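You operate a simulated robot arm through the tools that you are given. There is no shell and no other tool.

You are at the controls of a simulated robot arm. One attempt, no reset.

## Task
Clean the green car's tyres on the cleaning block.
Fine: crank on fresh tape first, roll the car along it till the grey film is gone, then set it back where it stood.
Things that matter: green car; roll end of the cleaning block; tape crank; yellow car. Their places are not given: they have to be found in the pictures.

The check looks at the end state, three seconds after you hand in, the way a careful person would. Anything else that was tipped, shoved, dropped, spilled or broken makes it a failure.

## Robot
A 7-joint arm with a two-finger parallel gripper, fixed in place. Base frame: the origin is on the floor under the middle of its stand, x ahead of it, y to its left, z up. Readings come in cm, rad, newtons and seconds.
It reaches about 137.2 cm from its shoulder. Its first joint turns from -2.601 to 2.601 rad. Payload 3.43 kg.
The tool frame sits at the grasp point between the pads (the TCP): z along the fingers, y along the line on which they close. The tips reach 3 cm beyond it. Largest opening 9.4 cm; finger width 2.8, thickness 1; the body of the gripper, 5 by 9.6 cm, starts 5.5 cm behind the TCP.
Orientation is that of the tool frame in the base frame, as [roll, pitch, yaw] about the fixed x, y, z axes, in that order (R = Rz(yaw) Ry(pitch) Rx(roll)). With the fingers straight down and closing along the base's y, the tool's x points along the base's -x, its y along +y and its z along -z.

## Interface
- The arm moves only by the tool step_arm. Its argument "increments" is a list of rows, each an object (a shift or turn left out is 0, a gripper value left out holds the last) with "offset": the shift along the base's x, y, z in cm, a list of three; "angular": the turn, a rotation vector about the base's x, y, z in rad, a list of three. In form: [{"offset": [x, y, z], "angular": [rx, ry, rz]}, ...]. A call has 1 to 20 rows; each row shifts and turns the commanded pose from where the row before left it. "gripper" is the gripper command, from -1 (fully open) to 1 (shut), values between in proportion, set as the call begins (left out, the last holds). Each row takes 0.2 s and may step no farther than 5 cm and 0.15 rad from the row before; otherwise, or with a gripper value out of range, the whole call is refused. Where a pose cannot be reached the arm comes as near as it can. A force on the tool above 40 N (or 10 N above the force at the start of the call, whichever is more), or a blocked arm, ends the call early, and 0.2 s more pass. The fingers move at their own pace (about 4.5 cm/s each) and stop on an object; they squeeze with about 22 N. The grip force told is the motor's: it shows also when the fingers shut on nothing. Time passes only in rows, and 0.2 s behind the last, so rows that do not move let the fingers close. It gives the time, the measured TCP pose, the force on the tool (base axes), the opening and the grip force at its end, in the units of the frame above (readings bear some noise), with the torque about the TCP (base axes, N m) and any sound that the robot's microphone picked up, and new pictures: "pictures" is both (left out), scene, wrist or none.
- Cameras (640 x 400 px; columns grow to the right, rows downward): "scene" is fixed at [21.6, 66.02, 139.33]; the picture's right is [0.19, -0.98, 0.00], its down [-0.76, -0.15, -0.63] and it looks along [0.61, 0.12, -0.78] (base axes); focal length 214 px, centre (320, 200). "wrist" rides on the gripper at [7.6, 1.4, -10.3] in the tool frame; the picture's right is [-0.18, 0.98, 0.00], its down [-0.75, -0.14, -0.64] and it looks along [-0.63, -0.12, 0.77] (tool axes); focal length 243 px, centre (320, 200).
- measure_at(camera, pixels): for up to 12 pixels [column, row] of the newest picture of that camera ("zoom" is the newest enlarged one), the place [x, y, z] in the base frame of the surface seen there, good to about 0.3 cm, but the place of the scene camera against the robot may be out by one fixed shift of up to 1.8 cm in any direction. No time passes.
- inspect(camera, box): a new picture of the part [left, top, right, bottom] of that camera's present view, enlarged. No time passes.
- hand_in(): hands the job in; it is judged then, once.

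Unless the task says otherwise, let go and move clear before handing in.

The tools are called as a command line: name --argument value ..., lists and objects as JSON in quotes. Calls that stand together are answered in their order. step_arm: Moves the arm, as the interface text tells. Its arguments: {"type":"object","properties":{"increments":{"type":"array","items":{"type":"object","properties":{"offset":{"type":"array","items":{"type":"number"}},"angular":{"type":"array","items":{"type":"number"}}}}},"gripper":{"type":"number"},"pictures":{"type":"string","enum":["both","scene","wrist","none"]}},"required":["increments"]} The other tools are called the same way: measure_at (camera, pixels) gives the place of the surface under pixels of a picture; inspect (camera, box) takes an enlarged picture of a part of a camera's view; hand_in () hands the job in.

At the start:

```text
t: 0.0
ee_pos: [45.4, 59.64, 113.21]
tcp_rot: [3.138, -0.001, -3.14]
force: [-0.1, 0.3, 0.9]
moment: [-0.02, 0.0, -0.02]
opening: 9.39
gripper_force: 0.1
```

scene: 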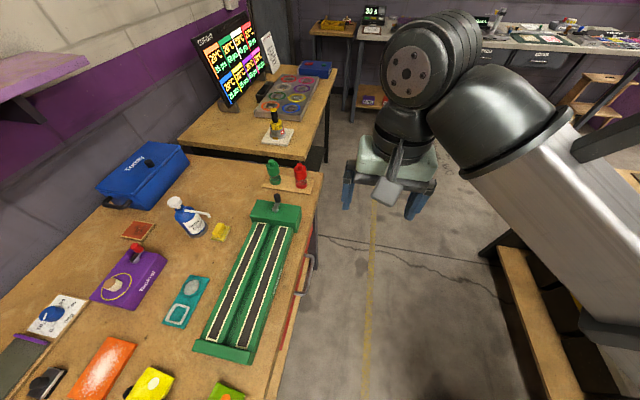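
wrist: 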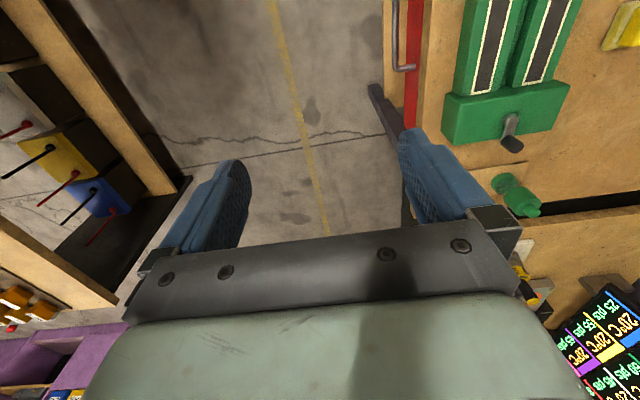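

The scene picture shows the green cleaning block around (250,280) with a crank near (277,200), and at the bottom edge maybe a yellow thing (150,385) and a green thing (227,392). I'll zoom in on these before moving.

inspect --camera "scene" --box '[180, 160, 340, 260]'

inspect --camera "scene" --box '[0, 300, 260, 400]'

inspect --camera "scene" --box '[180, 260, 340, 400]'

measure_at --camera "scene" --pixels '[[277, 200], [262, 213], [297, 220], [200, 345], [247, 355], [257, 235], [283, 235], [215, 335], [243, 345], [227, 392], [150, 385], [300, 300]]'

```text
4.00 times, centred on (260, 210) of scene
```

zoom: 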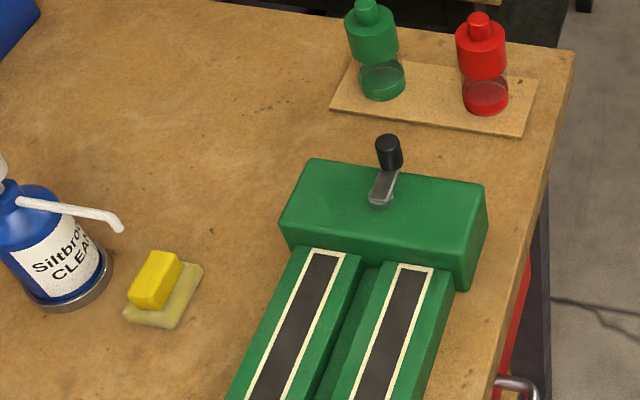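

```text
2.46 times, centred on (130, 350) of scene
```

zoom: 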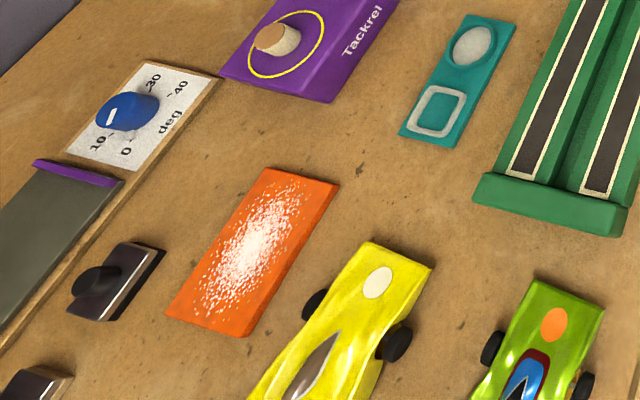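

```text
2.86 times, centred on (260, 330) of scene
```

zoom: 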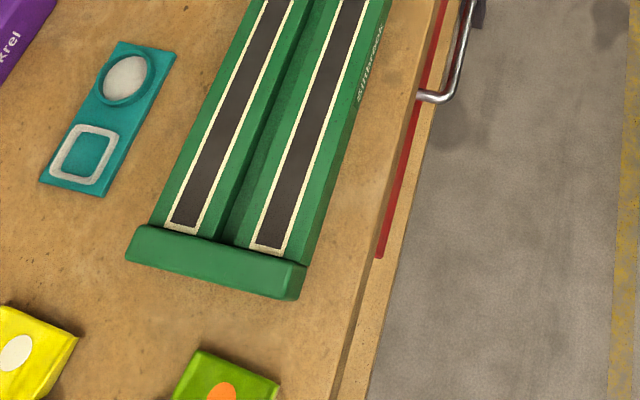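

```text
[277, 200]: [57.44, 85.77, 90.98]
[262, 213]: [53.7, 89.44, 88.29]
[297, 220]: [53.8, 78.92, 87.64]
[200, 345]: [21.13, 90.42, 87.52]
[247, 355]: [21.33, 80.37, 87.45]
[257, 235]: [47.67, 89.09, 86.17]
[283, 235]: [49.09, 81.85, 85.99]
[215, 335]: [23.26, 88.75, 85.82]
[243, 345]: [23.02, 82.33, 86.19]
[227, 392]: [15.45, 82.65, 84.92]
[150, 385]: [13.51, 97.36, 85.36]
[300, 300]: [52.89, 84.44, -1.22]
```

The block runs along x from about 21 to 57 with tapes near y=82 and 88. The crank is near (57,86,91) and the green car is near (≤15, 83). I'll enlarge the crank in the wrist view at (512,130), then measure the bench.

inspect --camera "wrist" --box '[430, 60, 590, 160]'

measure_at --camera "wrist" --pixels '[[512, 145], [509, 122], [505, 130], [447, 110], [560, 95], [450, 140], [550, 130], [590, 130], [470, 90], [540, 80], [515, 190], [530, 205]]'

measure_at --camera "scene" --pixels '[[180, 350], [275, 360], [150, 280], [230, 180], [278, 204], [274, 209], [300, 175], [275, 170], [220, 232], [190, 225], [205, 375], [245, 385]]'

```text
4.00 times, centred on (510, 110) of wrist
```

zoom: 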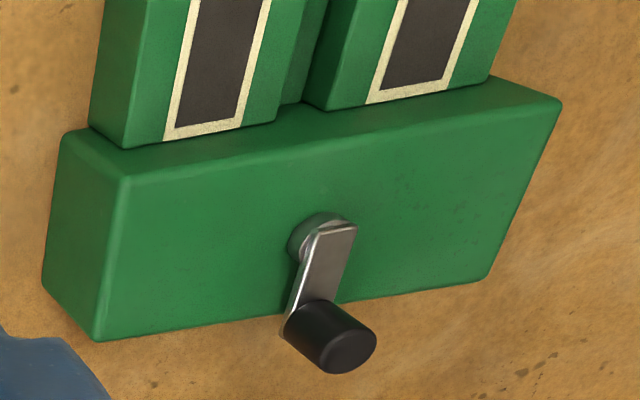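

```text
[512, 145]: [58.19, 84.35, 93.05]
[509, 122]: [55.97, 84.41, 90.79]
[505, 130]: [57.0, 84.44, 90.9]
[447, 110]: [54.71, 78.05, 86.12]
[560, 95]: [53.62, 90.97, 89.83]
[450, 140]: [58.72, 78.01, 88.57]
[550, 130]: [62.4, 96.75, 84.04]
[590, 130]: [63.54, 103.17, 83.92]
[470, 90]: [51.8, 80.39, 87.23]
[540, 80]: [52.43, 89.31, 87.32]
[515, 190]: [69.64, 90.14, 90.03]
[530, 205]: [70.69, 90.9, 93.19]
```

```text
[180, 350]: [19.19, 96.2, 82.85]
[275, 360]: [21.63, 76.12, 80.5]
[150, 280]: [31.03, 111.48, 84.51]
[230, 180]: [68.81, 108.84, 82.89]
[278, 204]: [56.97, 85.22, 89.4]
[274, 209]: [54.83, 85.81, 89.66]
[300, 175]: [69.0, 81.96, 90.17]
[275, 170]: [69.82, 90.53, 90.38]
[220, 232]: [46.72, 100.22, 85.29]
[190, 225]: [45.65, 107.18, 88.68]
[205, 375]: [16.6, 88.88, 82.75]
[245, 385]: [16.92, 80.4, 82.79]
```

The wrist camera puts the bench at z≈84.0 and the scene camera reads about 1.2 lower, so I'll trust the wrist camera. The crank axis is vertical near (55.4,84.4) with its knob at (58.2,84.4,93). Next I'll move high over the green car to look at it.

step_arm --increments '[{"offset": [-4.2, 1.8, 0]}, {"offset": [-4.2, 1.8, 0]}, {"offset": [-4.2, 1.8, 0]}, {"offset": [-4.2, 1.8, 0]}, {"offset": [-4.2, 1.8, 0]}, {"offset": [-4.2, 1.8, 0]}, {"offset": [-4.2, 1.8, 0]}, {"offset": [-4.2, 1.8, 0]}, {"offset": [-4.2, 1.8, 0]}, {"offset": [-4.2, 1.8, 0]}, {"offset": [0, 0, 0]}]' --gripper -1

```text
t: 2.4
ee_pos: [3.09, 77.87, 113.12]
tcp_rot: [3.14, 0.0, 3.141]
force: [1.0, -0.4, 0.5]
moment: [0.02, -0.04, -0.01]
opening: 9.41
gripper_force: 0.0
```

scene: 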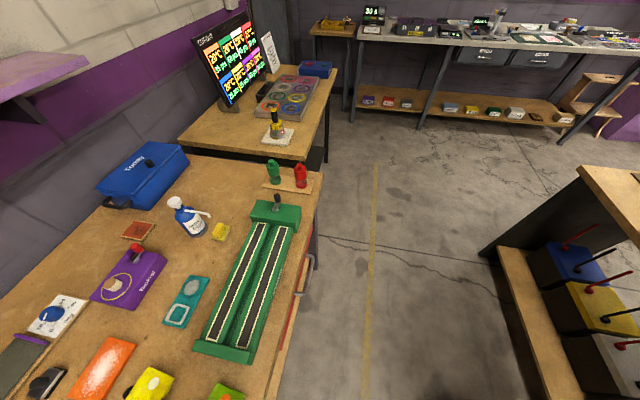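
wrist: 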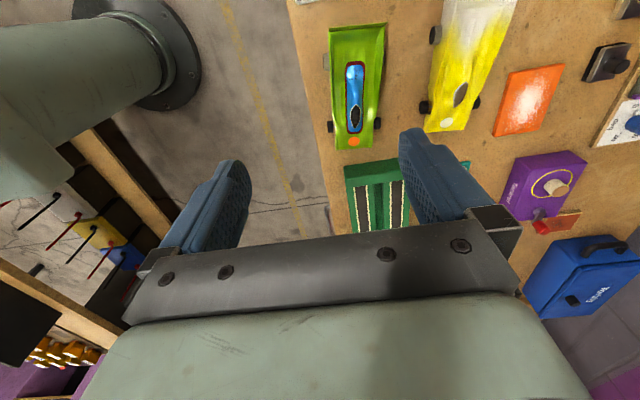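

The wrist picture shows the green car at (357,85), with its nose marker (orange dot) at (354,142) toward +x, and the yellow car beside it at (465,60). I'll enlarge and measure the green car before I move anything.

inspect --camera "wrist" --box '[290, 0, 530, 170]'

measure_at --camera "wrist" --pixels '[[331, 28], [384, 26], [337, 147], [371, 146], [326, 61], [330, 127], [377, 125], [354, 142], [354, 70], [427, 107], [435, 35], [320, 100]]'

```text
2.35 times, centred on (410, 85) of wrist
```

zoom: 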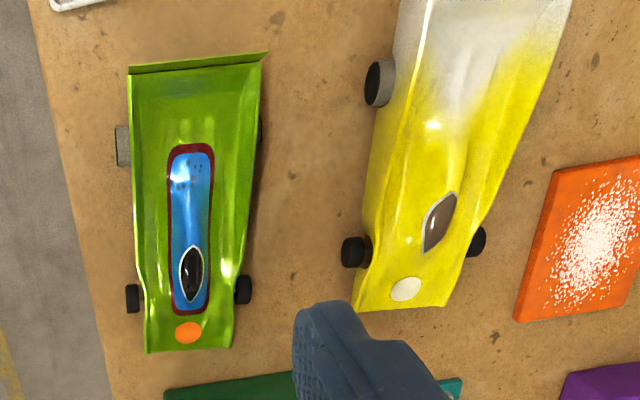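

```text
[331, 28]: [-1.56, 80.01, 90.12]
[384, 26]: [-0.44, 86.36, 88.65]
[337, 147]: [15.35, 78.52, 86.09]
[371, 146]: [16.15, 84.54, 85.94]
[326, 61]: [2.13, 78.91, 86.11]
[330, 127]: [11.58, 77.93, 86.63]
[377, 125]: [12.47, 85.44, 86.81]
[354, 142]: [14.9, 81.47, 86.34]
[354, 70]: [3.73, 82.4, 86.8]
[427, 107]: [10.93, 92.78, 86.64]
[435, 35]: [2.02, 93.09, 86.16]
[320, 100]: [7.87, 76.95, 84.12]
```

The green car lies from x≈-1 to 16 at y≈82, yawed about -0.1 rad. Its rear tyre at (326,61) looks grey while the front ones look black. I'll go lower and to the side for a closer look at the tyres and heights.

step_arm --increments '[{"offset": [-1, -1, -4]}, {"offset": [-1, -1, -4]}, {"offset": [-1, -1, -4]}, {"offset": [0, 0, 0]}]' --gripper -1 --pictures "wrist"

```text
t: 3.4
ee_pos: [0.49, 74.74, 101.23]
tcp_rot: [3.138, -0.001, 3.141]
force: [0.4, 0.0, -0.1]
moment: [0.01, -0.01, -0.01]
opening: 9.38
gripper_force: 0.1
```

wrist: 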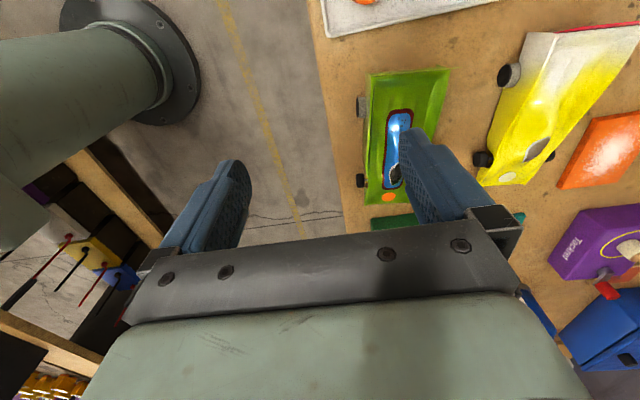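

The right finger now hides part of the car near (410,170). I'll centre the gripper over the car in y so the car shows between the fingers.

step_arm --increments '[{"offset": [-2, 3.6, -1]}, {"offset": [-2, 3.6, -1]}, {"offset": [0, 0, 0]}]' --gripper -1 --pictures "wrist"

inspect --camera "wrist" --box '[230, 60, 430, 230]'

```text
t: 4.2
ee_pos: [-3.55, 81.78, 99.23]
tcp_rot: [3.14, 0.001, -3.141]
force: [0.3, 0.3, -0.6]
moment: [-0.01, -0.03, 0.0]
opening: 9.41
gripper_force: 0.1
```

wrist: 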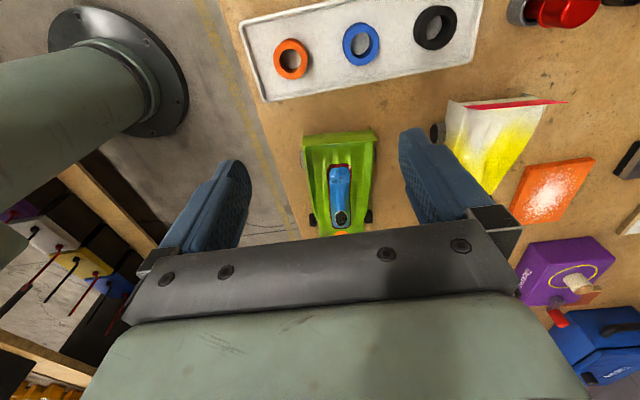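

```text
2.35 times, centred on (330, 145) of wrist
```

zoom: 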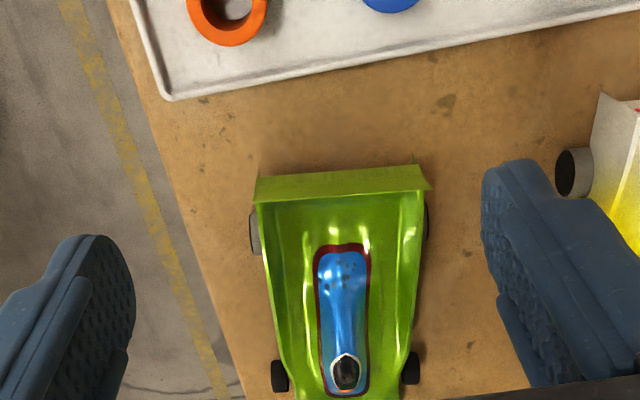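

The car now shows between the fingers, from the rear edge at (340,135) to the nose at (345,232). I'll measure points on its body, wheels and the bench.

measure_at --camera "zoom" --pixels '[[258, 190], [428, 175], [254, 232], [427, 215], [278, 375], [412, 368], [262, 200], [425, 195], [275, 300], [412, 290], [340, 285], [345, 180]]'

inspect --camera "wrist" --box '[285, 120, 395, 240]'

```text
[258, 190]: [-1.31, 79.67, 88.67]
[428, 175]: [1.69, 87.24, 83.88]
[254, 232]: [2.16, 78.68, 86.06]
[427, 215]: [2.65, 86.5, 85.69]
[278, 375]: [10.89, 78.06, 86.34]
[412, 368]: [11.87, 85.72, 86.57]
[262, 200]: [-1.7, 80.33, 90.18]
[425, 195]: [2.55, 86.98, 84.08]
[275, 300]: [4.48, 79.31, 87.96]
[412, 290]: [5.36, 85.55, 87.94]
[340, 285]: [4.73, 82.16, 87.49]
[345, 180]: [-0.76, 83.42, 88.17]
```

```text
3.33 times, centred on (340, 180) of wrist
```

zoom: 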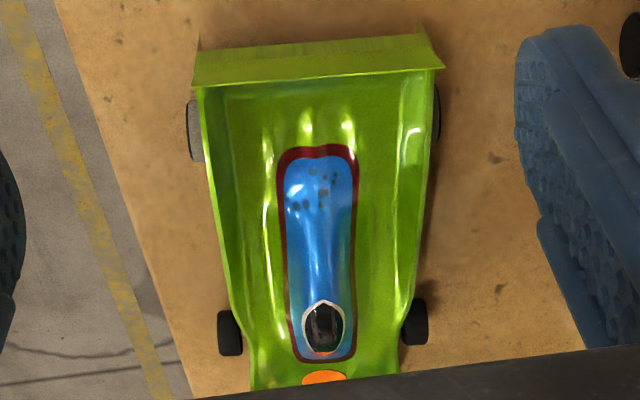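

The car's axle line gives yaw ≈ -0.098 rad, the wheel tops are near z 86.4, and the body is about 6.2 cm wide with its centre near (6.9,82.2). Now I'll rise and travel over to the crank for a closer look.

step_arm --increments '[{"offset": [3, 0, 4]}, {"offset": [4.8, 0.25, 0.5]}, {"offset": [4.8, 0.25, 0]}, {"offset": [4.8, 0.25, 0]}, {"offset": [4.8, 0.25, 0]}, {"offset": [4.8, 0.25, 0]}, {"offset": [4.8, 0.25, 0]}, {"offset": [4.8, 0.25, 0]}, {"offset": [4.8, 0.25, 0]}, {"offset": [4.8, 0.25, 0]}, {"offset": [4.8, 0.25, 0]}, {"offset": [0, 0, 0]}]' --gripper -1 --pictures "wrist"

inspect --camera "wrist" --box '[220, 60, 430, 230]'

inspect --camera "wrist" --box '[250, 0, 450, 120]'

```text
t: 6.8
ee_pos: [47.74, 84.43, 103.59]
tcp_rot: [3.139, 0.0, -3.14]
force: [0.7, -0.5, -0.2]
moment: [0.01, 0.0, -0.03]
opening: 9.39
gripper_force: 0.0
```

wrist: 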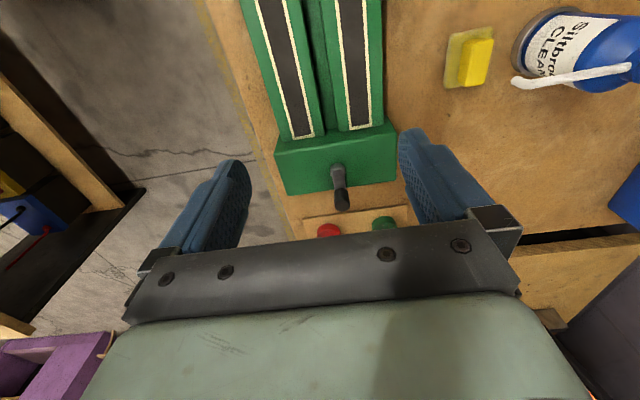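

```text
2.35 times, centred on (325, 145) of wrist
```

zoom: 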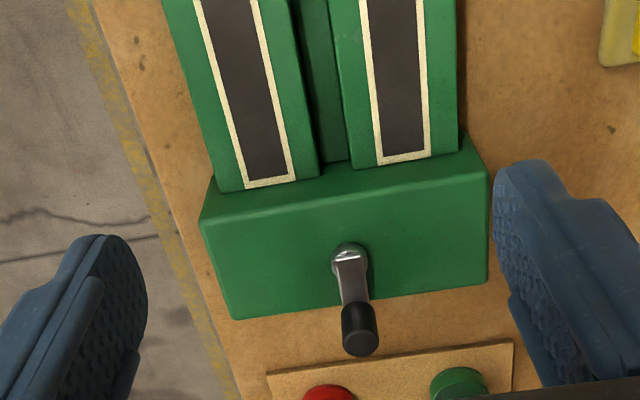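

```text
3.20 times, centred on (350, 60) of wrist
```

zoom: 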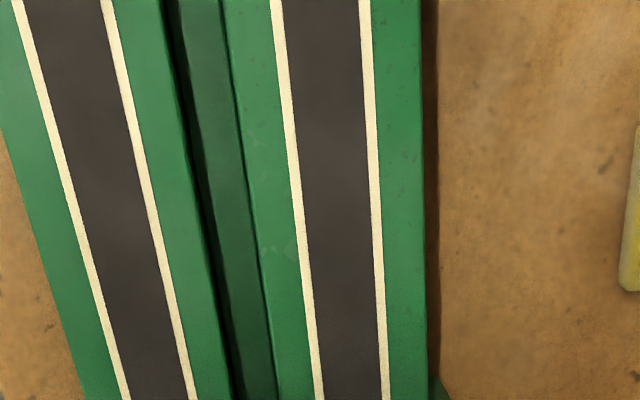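

The crank hub is at wrist (337,170) and the knob at (343,200), between box edges (280,185) and (395,150). I'll measure the crank, tape edges and rails.

measure_at --camera "wrist" --pixels '[[337, 168], [338, 176], [343, 206], [339, 197], [347, 195], [277, 153], [394, 123], [286, 193], [394, 176], [337, 158], [380, 140], [300, 165]]'

measure_at --camera "wrist" --pixels '[[291, 138], [313, 134], [351, 129], [370, 125], [335, 125], [261, 10], [282, 5], [335, 3], [367, 2], [310, 5], [355, 60], [285, 70]]'

```text
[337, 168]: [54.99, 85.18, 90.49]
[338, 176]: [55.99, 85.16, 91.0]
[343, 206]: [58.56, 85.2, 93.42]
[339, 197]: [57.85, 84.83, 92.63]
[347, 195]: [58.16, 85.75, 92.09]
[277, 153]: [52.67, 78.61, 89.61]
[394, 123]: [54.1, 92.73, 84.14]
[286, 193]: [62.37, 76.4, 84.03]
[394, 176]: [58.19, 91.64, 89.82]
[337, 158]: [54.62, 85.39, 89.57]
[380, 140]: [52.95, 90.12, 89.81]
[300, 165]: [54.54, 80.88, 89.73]
```

```text
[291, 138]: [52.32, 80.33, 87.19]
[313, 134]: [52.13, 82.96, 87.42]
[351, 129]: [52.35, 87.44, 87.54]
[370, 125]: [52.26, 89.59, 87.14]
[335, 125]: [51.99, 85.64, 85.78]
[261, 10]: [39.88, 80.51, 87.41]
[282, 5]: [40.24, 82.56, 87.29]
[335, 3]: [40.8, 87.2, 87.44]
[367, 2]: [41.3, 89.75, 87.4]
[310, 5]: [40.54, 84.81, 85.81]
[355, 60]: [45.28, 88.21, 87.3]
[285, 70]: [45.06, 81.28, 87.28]
```

The box top is at z≈89.7 with its face at x≈52.5. The tapes are centred at y≈81.6 and 88.5 with z≈87.35, the crank hub is at (55.4,85.2), and the knob is at (58.4,85.25) with its top at 93.4. I'll move above the knob and check alignment before descending.

step_arm --increments '[{"offset": [4, 0.3, 0]}, {"offset": [4, 0.3, 0]}, {"offset": [2.6, 0.2, -1]}, {"offset": [0, 0, -2]}, {"offset": [0, 0, -2]}, {"offset": [0, 0, 0]}]' --gripper -0.3 --pictures "both"

inspect --camera "wrist" --box '[230, 80, 430, 230]'

```text
t: 8.2
ee_pos: [58.09, 85.19, 98.63]
tcp_rot: [3.14, 0.001, -3.142]
force: [0.0, 0.7, 0.1]
moment: [-0.01, 0.0, -0.05]
opening: 6.12
gripper_force: 0.1
```

scene: 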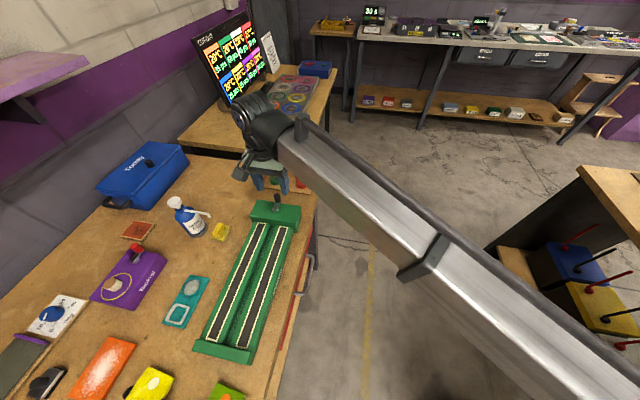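
wrist: 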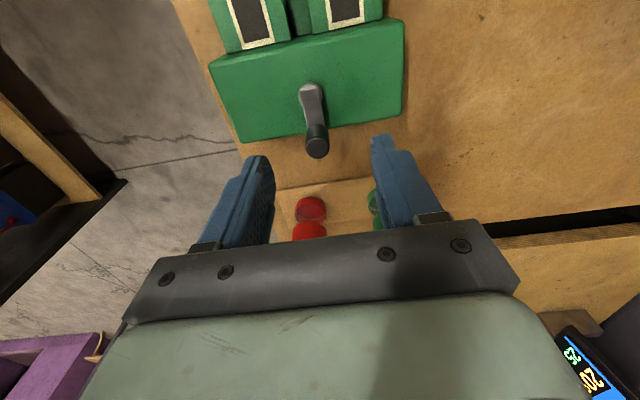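

```text
2.67 times, centred on (330, 155) of wrist
```

zoom: 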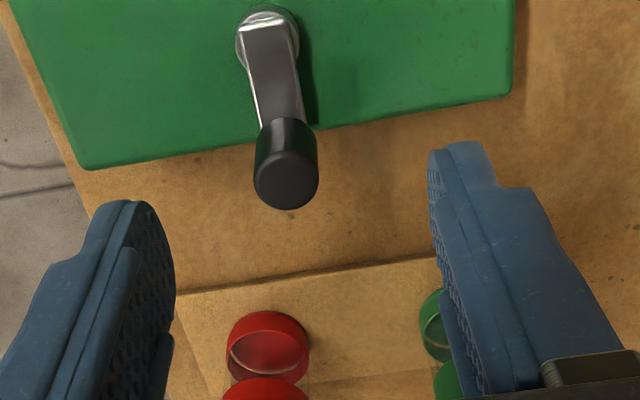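

The knob is at wrist (316,148) with the hub at (308,90), and the bottles show at (310,215) and (380,210). I'll measure the knob and the bottles from this close view.

measure_at --camera "wrist" --pixels '[[317, 149], [316, 130], [309, 88], [312, 110], [316, 143], [311, 140], [322, 140], [309, 97], [308, 205], [310, 230], [375, 205], [290, 195]]'

measure_at --camera "scene" --pixels '[[277, 197], [274, 209], [300, 168], [274, 160], [270, 180], [300, 182]]'

```text
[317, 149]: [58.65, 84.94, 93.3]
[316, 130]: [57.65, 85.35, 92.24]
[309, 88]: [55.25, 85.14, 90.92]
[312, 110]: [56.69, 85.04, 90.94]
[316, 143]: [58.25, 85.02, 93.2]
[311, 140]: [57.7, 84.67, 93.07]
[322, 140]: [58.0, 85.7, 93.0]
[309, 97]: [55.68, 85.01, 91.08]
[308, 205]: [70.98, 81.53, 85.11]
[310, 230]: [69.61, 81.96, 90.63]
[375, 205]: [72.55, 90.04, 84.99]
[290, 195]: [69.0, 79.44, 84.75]
```

```text
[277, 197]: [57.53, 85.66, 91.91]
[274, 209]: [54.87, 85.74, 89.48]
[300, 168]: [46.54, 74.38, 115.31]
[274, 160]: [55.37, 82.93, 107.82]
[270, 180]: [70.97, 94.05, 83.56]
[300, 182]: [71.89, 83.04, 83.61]
```

The knob centre is at (58.2,85.1), its top at z 93.25, with arm top at 91.0 and hub at (55.3,85.1). I'll descend to TCP z≈94.4 and close on the knob.

step_arm --increments '[{"offset": [0.1, -0.1, -1.5]}, {"offset": [0, 0, -1.5]}, {"offset": [0, 0, -1.2]}, {"offset": [0, 0, 0]}]' --gripper -0.3 --pictures "wrist"

```text
t: 9.2
ee_pos: [58.1, 85.24, 94.46]
tcp_rot: [3.141, 0.001, 3.139]
force: [-0.8, -0.1, 0.2]
moment: [0.02, 0.02, 0.02]
opening: 6.12
gripper_force: 0.1
```

wrist: 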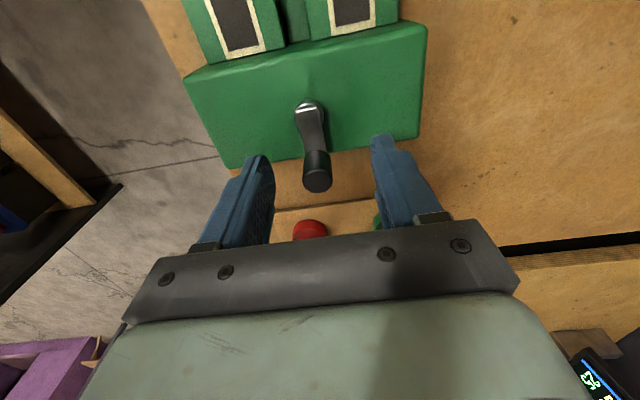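

The knob at (317,175) sits between the fingertips, so I'll close on it.

step_arm --increments '[{"offset": [0, 0, 0]}, {"offset": [0, 0, 0]}, {"offset": [0, 0, 0]}, {"offset": [0, 0, 0]}, {"offset": [0, 0, 0]}]' --gripper 1 --pictures "wrist"

```text
t: 10.4
ee_pos: [58.13, 85.12, 94.42]
tcp_rot: [-3.14, 0.0, 3.14]
force: [-3.0, -23.1, -5.0]
moment: [-0.13, 0.06, 0.04]
opening: 1.75
gripper_force: 45.3
```

wrist: 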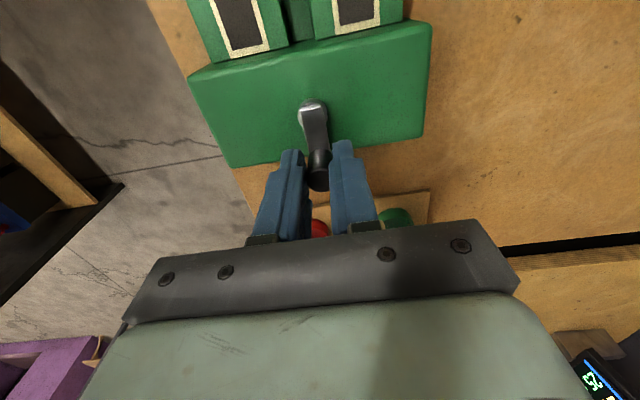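

The tool feels -23 N in y at an opening of 1.75, so one finger is pressing the knob unevenly. I'll look closely at the fingertips.

inspect --camera "wrist" --box '[260, 80, 380, 220]'

measure_at --camera "wrist" --pixels '[[318, 183], [312, 108], [316, 160], [291, 155], [344, 148], [308, 160], [330, 155]]'

```text
2.86 times, centred on (320, 150) of wrist
```

zoom: 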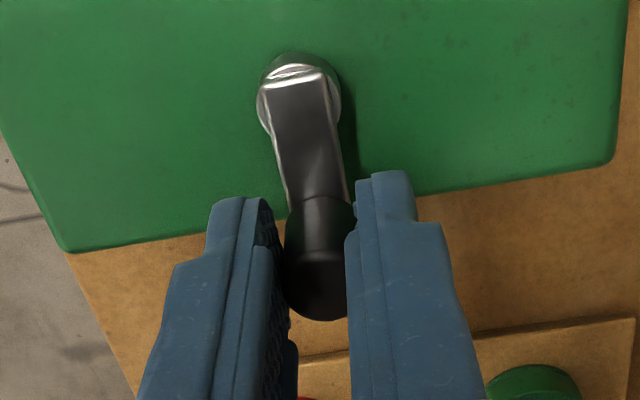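

```text
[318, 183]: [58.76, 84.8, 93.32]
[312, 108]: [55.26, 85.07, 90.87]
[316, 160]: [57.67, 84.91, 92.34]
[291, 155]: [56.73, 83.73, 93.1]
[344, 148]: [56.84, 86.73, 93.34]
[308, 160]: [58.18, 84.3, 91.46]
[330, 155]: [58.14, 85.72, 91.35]
```

The left finger seems to bear on the knob while the right one doesn't, so the knob sits slightly toward -y of the gripper. I'll nudge the gripper toward -y in small steps to centre it and watch the force.

step_arm --increments '[{"offset": [0, -0.15, 0]}, {"offset": [0, -0.15, 0]}, {"offset": [0, 0, 0]}]' --gripper 1 --pictures "none"

```text
t: 11.2
ee_pos: [58.17, 85.09, 94.37]
tcp_rot: [3.138, 0.001, 3.141]
force: [3.6, -6.5, -5.1]
moment: [-0.67, 0.56, -0.21]
opening: 1.72
gripper_force: 45.1
```

The sideways force fell to -6.5 N and the knob is held at 1.72 cm. I'll try turning the crank clockwise (seen from above) by about 1 rad and watch the forces and tape.

step_arm --increments '[{"offset": [-0.02, -0.36, 0]}, {"offset": [-0.069, -0.35, 0]}, {"offset": [-0.11, -0.345, 0]}, {"offset": [-0.152, -0.321, 0]}, {"offset": [-0.419, -0.58, 0]}, {"offset": [-0.549, -0.459, 0]}, {"offset": [0, 0, 0]}]' --gripper 1 --pictures "both"

```text
t: 12.8
ee_pos: [56.61, 82.41, 94.32]
tcp_rot: [3.139, -0.001, 3.141]
force: [3.4, 16.1, 0.6]
moment: [-0.02, -0.35, -0.23]
opening: 1.72
gripper_force: 44.3
```

scene: 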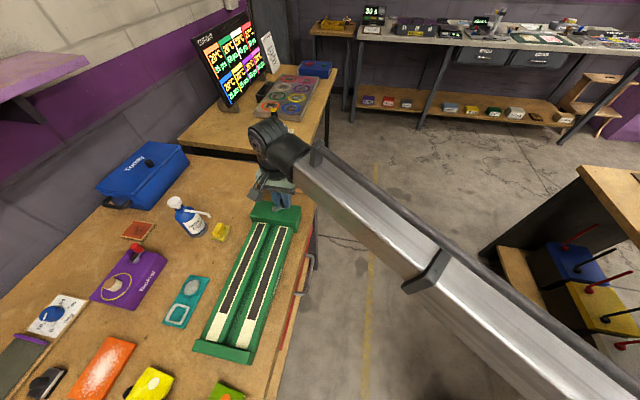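
wrist: 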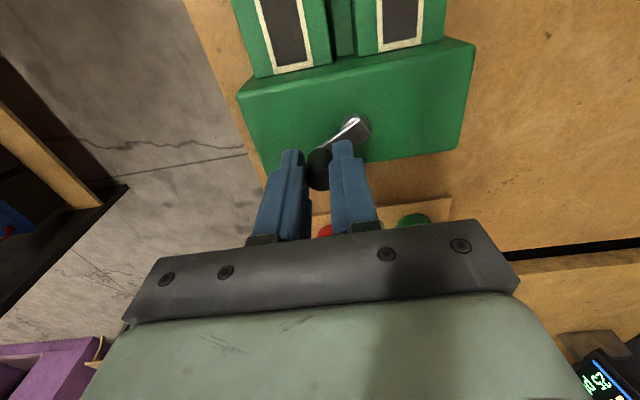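

Turning clockwise works: the scene picture shows fresh cream tape at the near ends (215,325) and (243,340). I'll continue clockwise around the hub, with a small inward correction because the radial force is about 13 N.

step_arm --increments '[{"offset": [-0.42, -0.05, 0]}, {"offset": [-0.33, -0.045, 0]}, {"offset": [-0.708, -0.104, 0]}, {"offset": [-0.712, 0.074, 0]}, {"offset": [-0.671, 0.248, 0]}, {"offset": [-0.589, 0.407, 0]}, {"offset": [0, 0, 0]}]' --gripper 1 --pictures "both"

```text
t: 14.4
ee_pos: [53.29, 82.71, 94.41]
tcp_rot: [-3.14, -0.002, -3.141]
force: [1.6, -12.2, -4.0]
moment: [0.13, -0.99, -0.31]
opening: 1.73
gripper_force: 44.7
```

scene: 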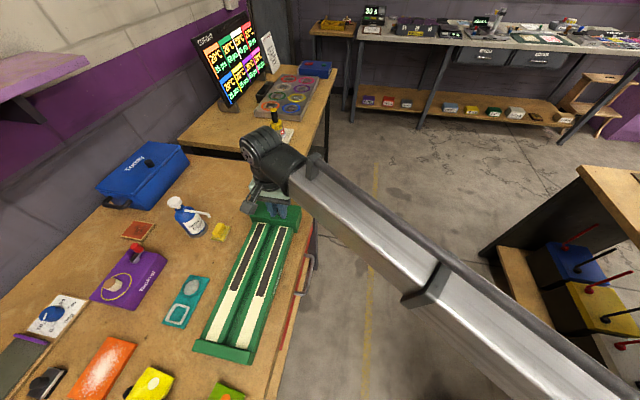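
wrist: 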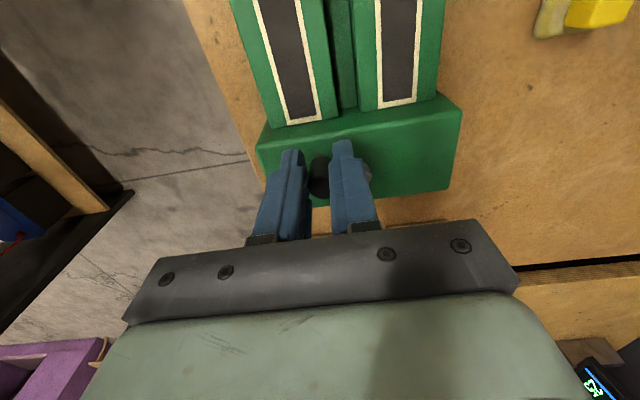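

About half the tape is now fresh (cream up to around (240,290) in the scene). The readings fit a hub at (55.2,85.0) with a 2.95 cm radius, so I'll go on clockwise.

step_arm --increments '[{"offset": [-0.61, 0.41, 0]}, {"offset": [-0.364, 0.64, 0]}, {"offset": [-0.193, 0.71, 0]}, {"offset": [-0.013, 0.735, 0]}, {"offset": [0.17, 0.716, 0]}, {"offset": [0, 0, 0]}]' --gripper 1 --pictures "both"

```text
t: 15.8
ee_pos: [52.25, 86.15, 94.45]
tcp_rot: [-3.141, -0.001, -3.14]
force: [-5.8, -12.8, -3.4]
moment: [-0.79, 0.45, -0.5]
opening: 1.73
gripper_force: 45.2
```

scene: 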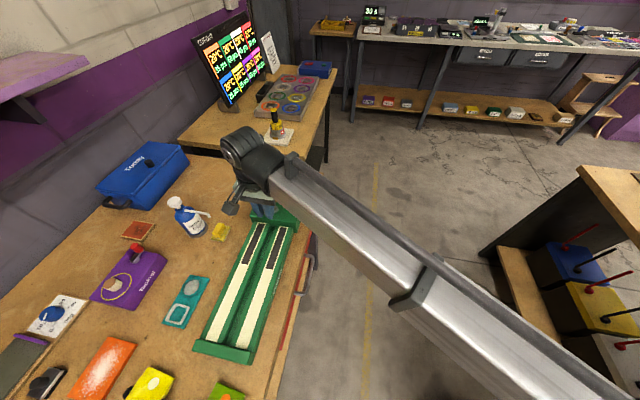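
wrist: 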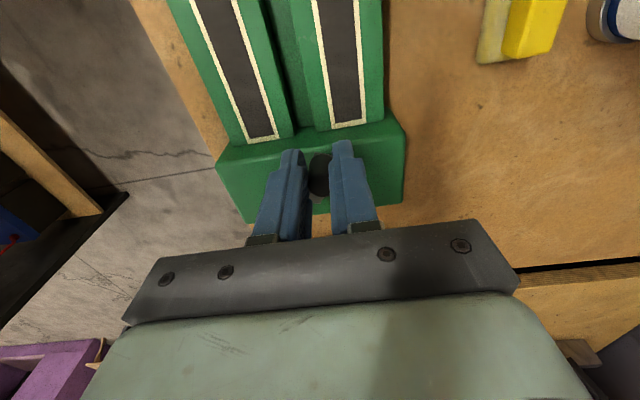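

About 70% of the tape is now fresh and the radial force is small. I'll keep turning clockwise.

step_arm --increments '[{"offset": [0.342, 0.651, 0]}, {"offset": [0.493, 0.547, 0]}, {"offset": [0.612, 0.407, 0]}, {"offset": [0.694, 0.244, 0]}, {"offset": [0.733, 0.064, 0]}, {"offset": [0, 0, 0]}]' --gripper 1 --pictures "both"

```text
t: 17.2
ee_pos: [55.17, 87.88, 94.61]
tcp_rot: [-3.134, -0.003, 3.141]
force: [-13.0, -36.1, -5.1]
moment: [-0.37, -0.1, -0.61]
opening: 1.73
gripper_force: 45.2
```

scene: 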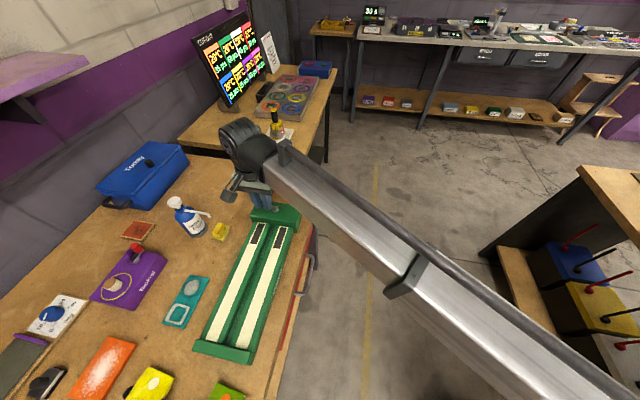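
wrist: 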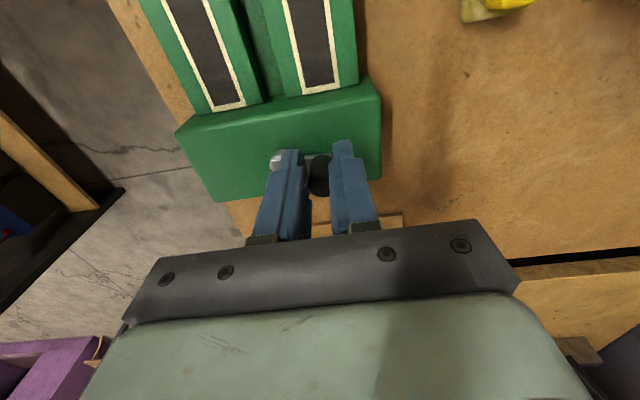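

The tool reads -36 N in y, meaning my command sits too far outward, so I'll first come in 0.4 cm and then continue the arc. The fresh tape now reaches about (262,240), with only the last bit still dark.

step_arm --increments '[{"offset": [0.1, -0.4, 0]}, {"offset": [0.65, -0.18, 0]}, {"offset": [0.65, -0.32, 0]}, {"offset": [0.55, -0.46, 0]}, {"offset": [0, 0, 0]}]' --gripper 1 --pictures "both"

```text
t: 18.4
ee_pos: [57.2, 86.9, 94.54]
tcp_rot: [3.136, 0.002, -3.14]
force: [1.4, 17.2, 6.5]
moment: [0.19, 0.65, -0.22]
opening: 1.71
gripper_force: 44.7
```

scene: 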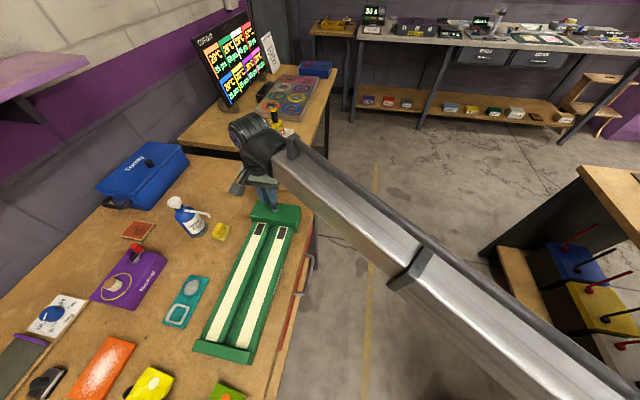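
wrist: 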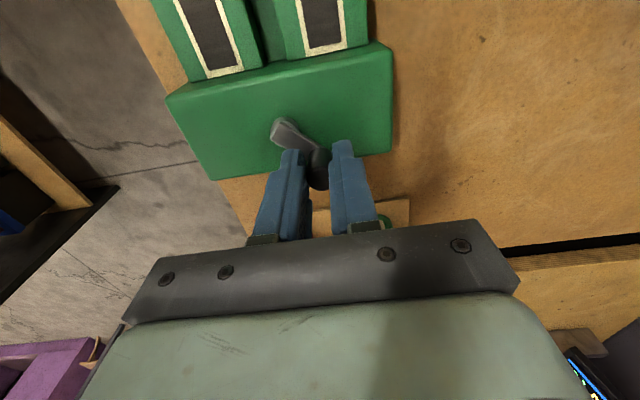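

About 88% of the tape is fresh and the crank is nearly back at its start. I'll continue clockwise to finish the turn.

step_arm --increments '[{"offset": [0.55, -0.45, 0]}, {"offset": [0.31, -0.64, 0]}, {"offset": [0.15, -0.72, 0]}, {"offset": [-0.04, -0.6, 0]}, {"offset": [0, 0, 0]}]' --gripper 1 --pictures "both"

inspect --camera "scene" --box '[180, 180, 340, 380]'

```text
t: 19.6
ee_pos: [58.14, 84.24, 94.47]
tcp_rot: [-3.141, 0.0, 3.142]
force: [2.3, 6.5, 2.2]
moment: [0.27, -0.34, -0.18]
opening: 1.71
gripper_force: 44.6
```

scene: 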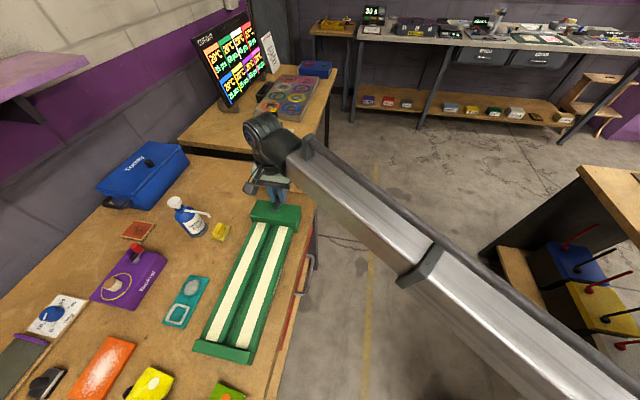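
wrist: 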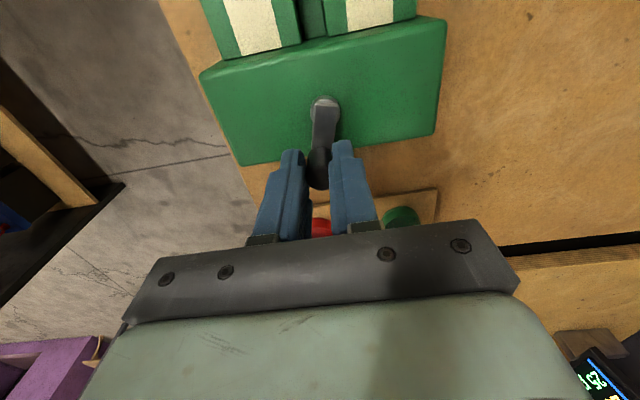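

```text
2.00 times, centred on (260, 280) of scene
```

zoom: 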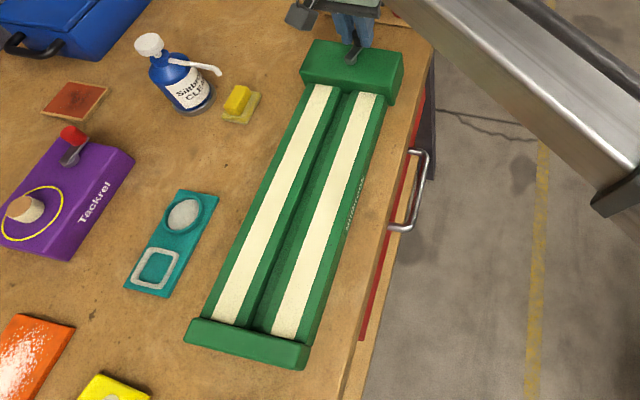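

The enlarged scene shows both tapes cream along their whole length, so the cranking is done. I'll open the fingers and rise straight up.

step_arm --increments '[{"offset": [0, 0, 0]}, {"offset": [0, 0, 0]}, {"offset": [0, 0, 0]}, {"offset": [0, 0, 0]}, {"offset": [0, 0, 3]}, {"offset": [0, 0, 4]}, {"offset": [0, 0, 4]}, {"offset": [0, 0, 0]}]' --gripper -0.3 --pictures "both"

```text
t: 21.4
ee_pos: [58.15, 84.45, 105.56]
tcp_rot: [3.14, 0.001, 3.141]
force: [0.1, -0.1, -0.9]
moment: [0.02, -0.02, 0.0]
opening: 6.12
gripper_force: 0.1
```

scene: 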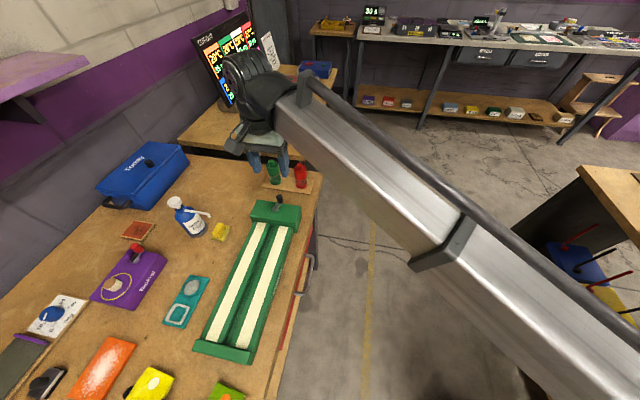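
wrist: 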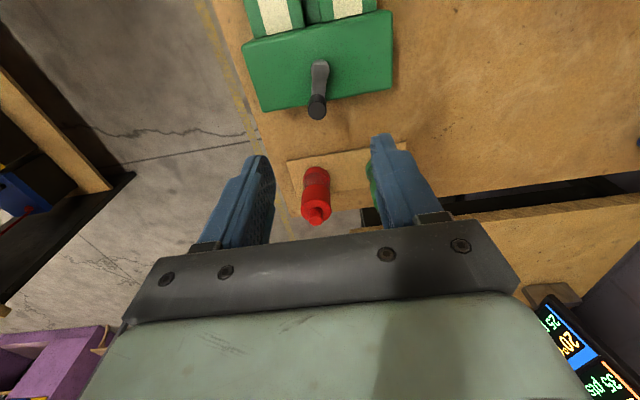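

The crank is released and the tape stays fresh. I'll travel back along the block toward its low end to measure the end stop and the car's nose.

step_arm --increments '[{"offset": [-4.8, -0.1, 0]}, {"offset": [-4.8, -0.1, 0]}, {"offset": [-4.8, -0.1, 0]}, {"offset": [-4.8, -0.1, 0]}, {"offset": [-4.8, -0.1, 0]}, {"offset": [-4.8, -0.1, 0]}, {"offset": [-4.8, -0.1, 0]}, {"offset": [-4.8, -0.1, 0]}, {"offset": [-4.8, -0.1, -1]}, {"offset": [0, 0, -1]}, {"offset": [0, 0, 0]}]' --gripper -1 --pictures "wrist"

inspect --camera "wrist" --box '[230, 0, 430, 230]'

```text
t: 23.8
ee_pos: [15.05, 83.42, 103.32]
tcp_rot: [3.14, 0.001, 3.14]
force: [0.3, 0.3, 0.2]
moment: [0.01, -0.01, 0.02]
opening: 9.38
gripper_force: 0.1
```

wrist: 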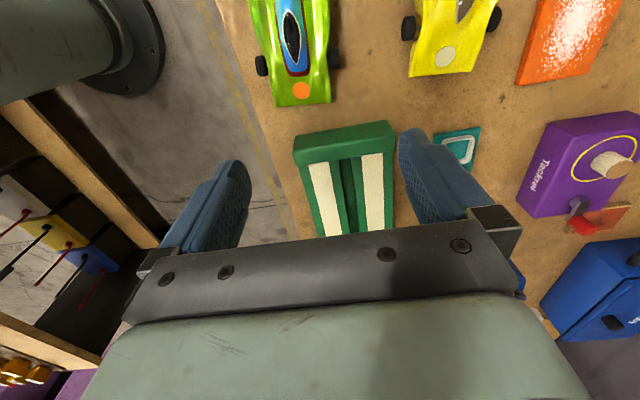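

```text
1.74 times, centred on (330, 115) of wrist
```

zoom: 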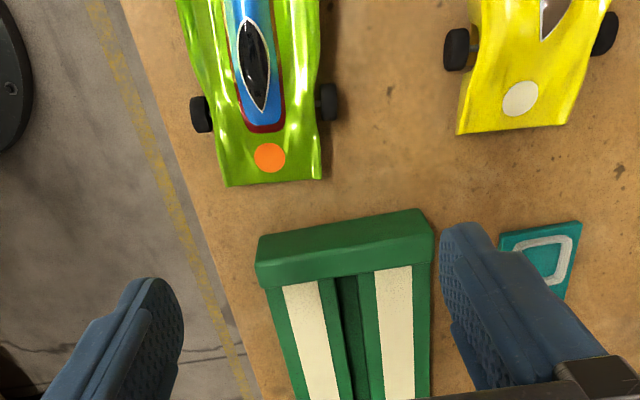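

The end stop is at wrist (345,140), the car's nose is at (303,100), and the front wheels are at (262,66) and (334,58). I'll measure these and zoom in on the front wheels.

measure_at --camera "wrist" --pixels '[[294, 153], [392, 130], [296, 140], [388, 124], [343, 145], [343, 134], [310, 165], [333, 160], [362, 156], [382, 152], [320, 175], [347, 185]]'

measure_at --camera "wrist" --pixels '[[262, 66], [334, 58], [278, 105], [330, 102], [303, 91], [262, 58], [335, 50], [257, 64], [339, 60], [408, 26], [440, 60], [295, 120]]'

inspect --camera "wrist" --box '[240, 0, 350, 110]'

```text
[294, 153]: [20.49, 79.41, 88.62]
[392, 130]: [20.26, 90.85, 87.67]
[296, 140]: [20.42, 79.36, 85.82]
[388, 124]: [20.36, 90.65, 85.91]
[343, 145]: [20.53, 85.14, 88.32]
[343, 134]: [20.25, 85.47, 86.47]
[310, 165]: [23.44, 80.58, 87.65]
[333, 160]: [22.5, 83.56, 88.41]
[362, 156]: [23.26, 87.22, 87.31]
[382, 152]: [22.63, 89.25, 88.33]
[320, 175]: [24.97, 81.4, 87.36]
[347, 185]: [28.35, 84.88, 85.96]
```

```text
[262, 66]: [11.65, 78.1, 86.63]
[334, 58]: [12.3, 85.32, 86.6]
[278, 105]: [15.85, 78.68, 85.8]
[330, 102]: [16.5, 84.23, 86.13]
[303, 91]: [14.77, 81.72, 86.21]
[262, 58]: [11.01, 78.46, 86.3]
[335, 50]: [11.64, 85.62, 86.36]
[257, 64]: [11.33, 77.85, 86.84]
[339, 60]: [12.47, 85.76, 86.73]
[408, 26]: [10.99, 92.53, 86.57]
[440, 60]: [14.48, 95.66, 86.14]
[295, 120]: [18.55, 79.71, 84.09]
```

```text
3.64 times, centred on (295, 55) of wrist
```

zoom: 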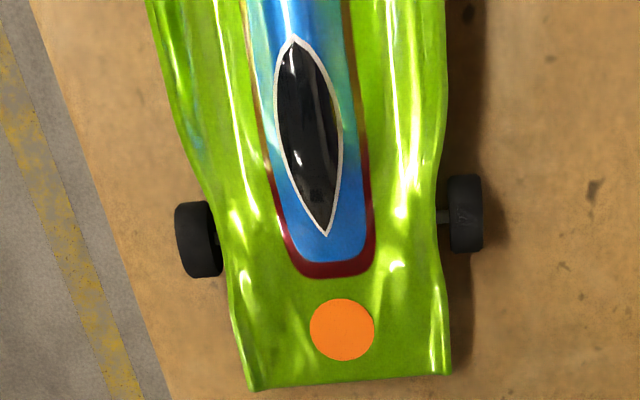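

The end stop spans x 20.3–22.7 with its top at z 88.4, and the tape runs from x≈23 to 52.3. The front tyres look clean black, so the grey film is on the rear ones. I'll move above the car's middle (7.0,82.23), turn -0.095 rad to match it, and check alignment.

step_arm --increments '[{"offset": [-4, -0.6, 0], "angular": [0, 0, -0.05]}, {"offset": [-4, -0.65, -1], "angular": [0, 0, -0.045]}, {"offset": [0, 0, -3]}, {"offset": [0, 0, -3]}, {"offset": [0, 0, 0]}]' --gripper -1 --pictures "both"

inspect --camera "wrist" --box '[220, 20, 420, 230]'

```text
t: 25.0
ee_pos: [7.12, 82.2, 96.28]
tcp_rot: [3.14, 0.001, 3.047]
force: [1.0, -0.1, 0.2]
moment: [0.0, 0.02, -0.01]
opening: 9.42
gripper_force: 0.0
```

scene: 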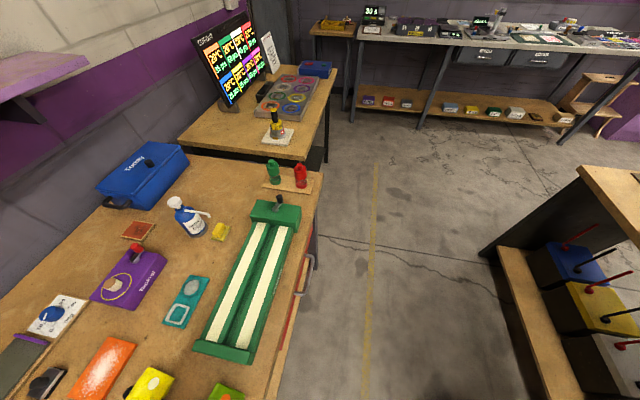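
wrist: 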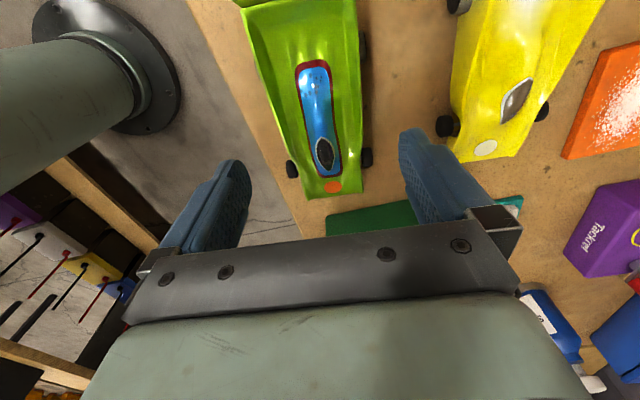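

```text
1.90 times, centred on (320, 125) of wrist
```

zoom: 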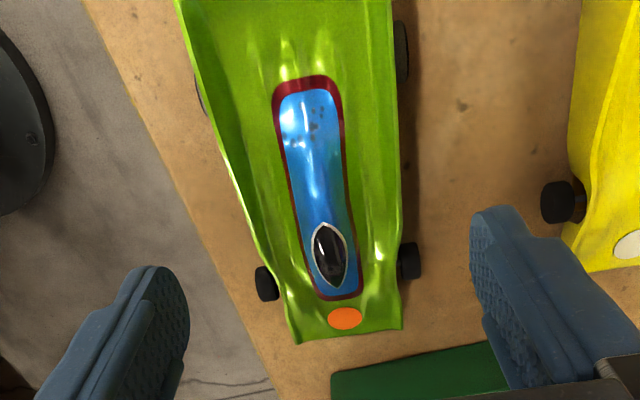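

From this closer view I'll measure the body edges, wheels and nose once more to fix the centre and yaw.

measure_at --camera "zoom" --pixels '[[224, 150], [399, 130], [246, 210], [399, 190], [262, 250], [396, 240], [267, 285], [410, 260], [403, 50], [199, 95], [298, 338], [402, 325]]'

measure_at --camera "zoom" --pixels '[[345, 318], [329, 252], [308, 90], [320, 190], [200, 70], [394, 30], [208, 110], [397, 90], [266, 270], [410, 248], [440, 150], [150, 150]]'

```text
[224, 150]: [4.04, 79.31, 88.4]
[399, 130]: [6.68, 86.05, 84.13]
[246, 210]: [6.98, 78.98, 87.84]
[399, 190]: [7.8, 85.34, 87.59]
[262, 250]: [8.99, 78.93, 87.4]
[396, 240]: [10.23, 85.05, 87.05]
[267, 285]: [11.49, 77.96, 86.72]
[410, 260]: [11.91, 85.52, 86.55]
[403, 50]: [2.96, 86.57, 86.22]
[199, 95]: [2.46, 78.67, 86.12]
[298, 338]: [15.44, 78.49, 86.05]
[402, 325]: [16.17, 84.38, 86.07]
```

```text
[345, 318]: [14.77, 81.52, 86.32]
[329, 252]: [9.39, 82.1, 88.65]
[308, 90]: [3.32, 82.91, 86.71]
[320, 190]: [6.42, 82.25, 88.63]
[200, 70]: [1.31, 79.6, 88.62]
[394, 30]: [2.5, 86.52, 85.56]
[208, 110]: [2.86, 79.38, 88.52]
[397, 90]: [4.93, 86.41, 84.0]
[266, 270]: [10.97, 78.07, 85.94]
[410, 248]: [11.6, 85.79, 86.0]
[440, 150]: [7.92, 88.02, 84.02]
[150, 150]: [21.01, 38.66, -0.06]
```

The body edges give a centre at (7.1,82.2), width about 6.4 cm and yaw about -0.098, which matches the gripper's pose. I'll descend to TCP z≈87.8, keeping the tips about 0.75 cm above the bench and between the wheels.

step_arm --increments '[{"offset": [0, 0, -2.5]}, {"offset": [0, 0, -2.5]}, {"offset": [0, 0, -2]}, {"offset": [0, 0, -1.4]}, {"offset": [0, 0, 0]}]' --gripper -1 --pictures "wrist"

inspect --camera "wrist" --box '[200, 60, 440, 240]'

```text
t: 26.2
ee_pos: [7.2, 82.1, 87.97]
tcp_rot: [3.14, 0.0, 3.045]
force: [0.1, -0.7, 0.2]
moment: [-0.01, 0.01, -0.02]
opening: 9.39
gripper_force: 0.0
```

wrist: 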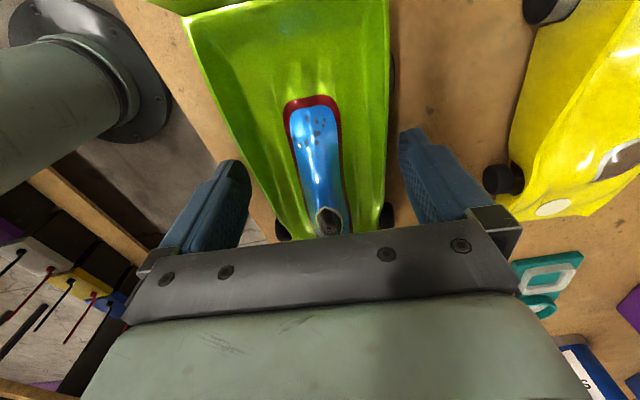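

```text
2.22 times, centred on (320, 150) of wrist
```

zoom: 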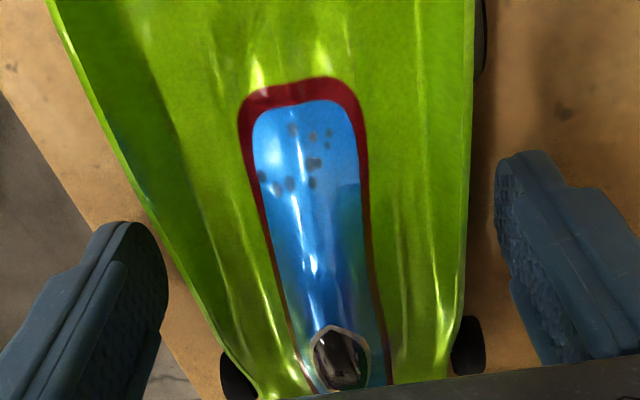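

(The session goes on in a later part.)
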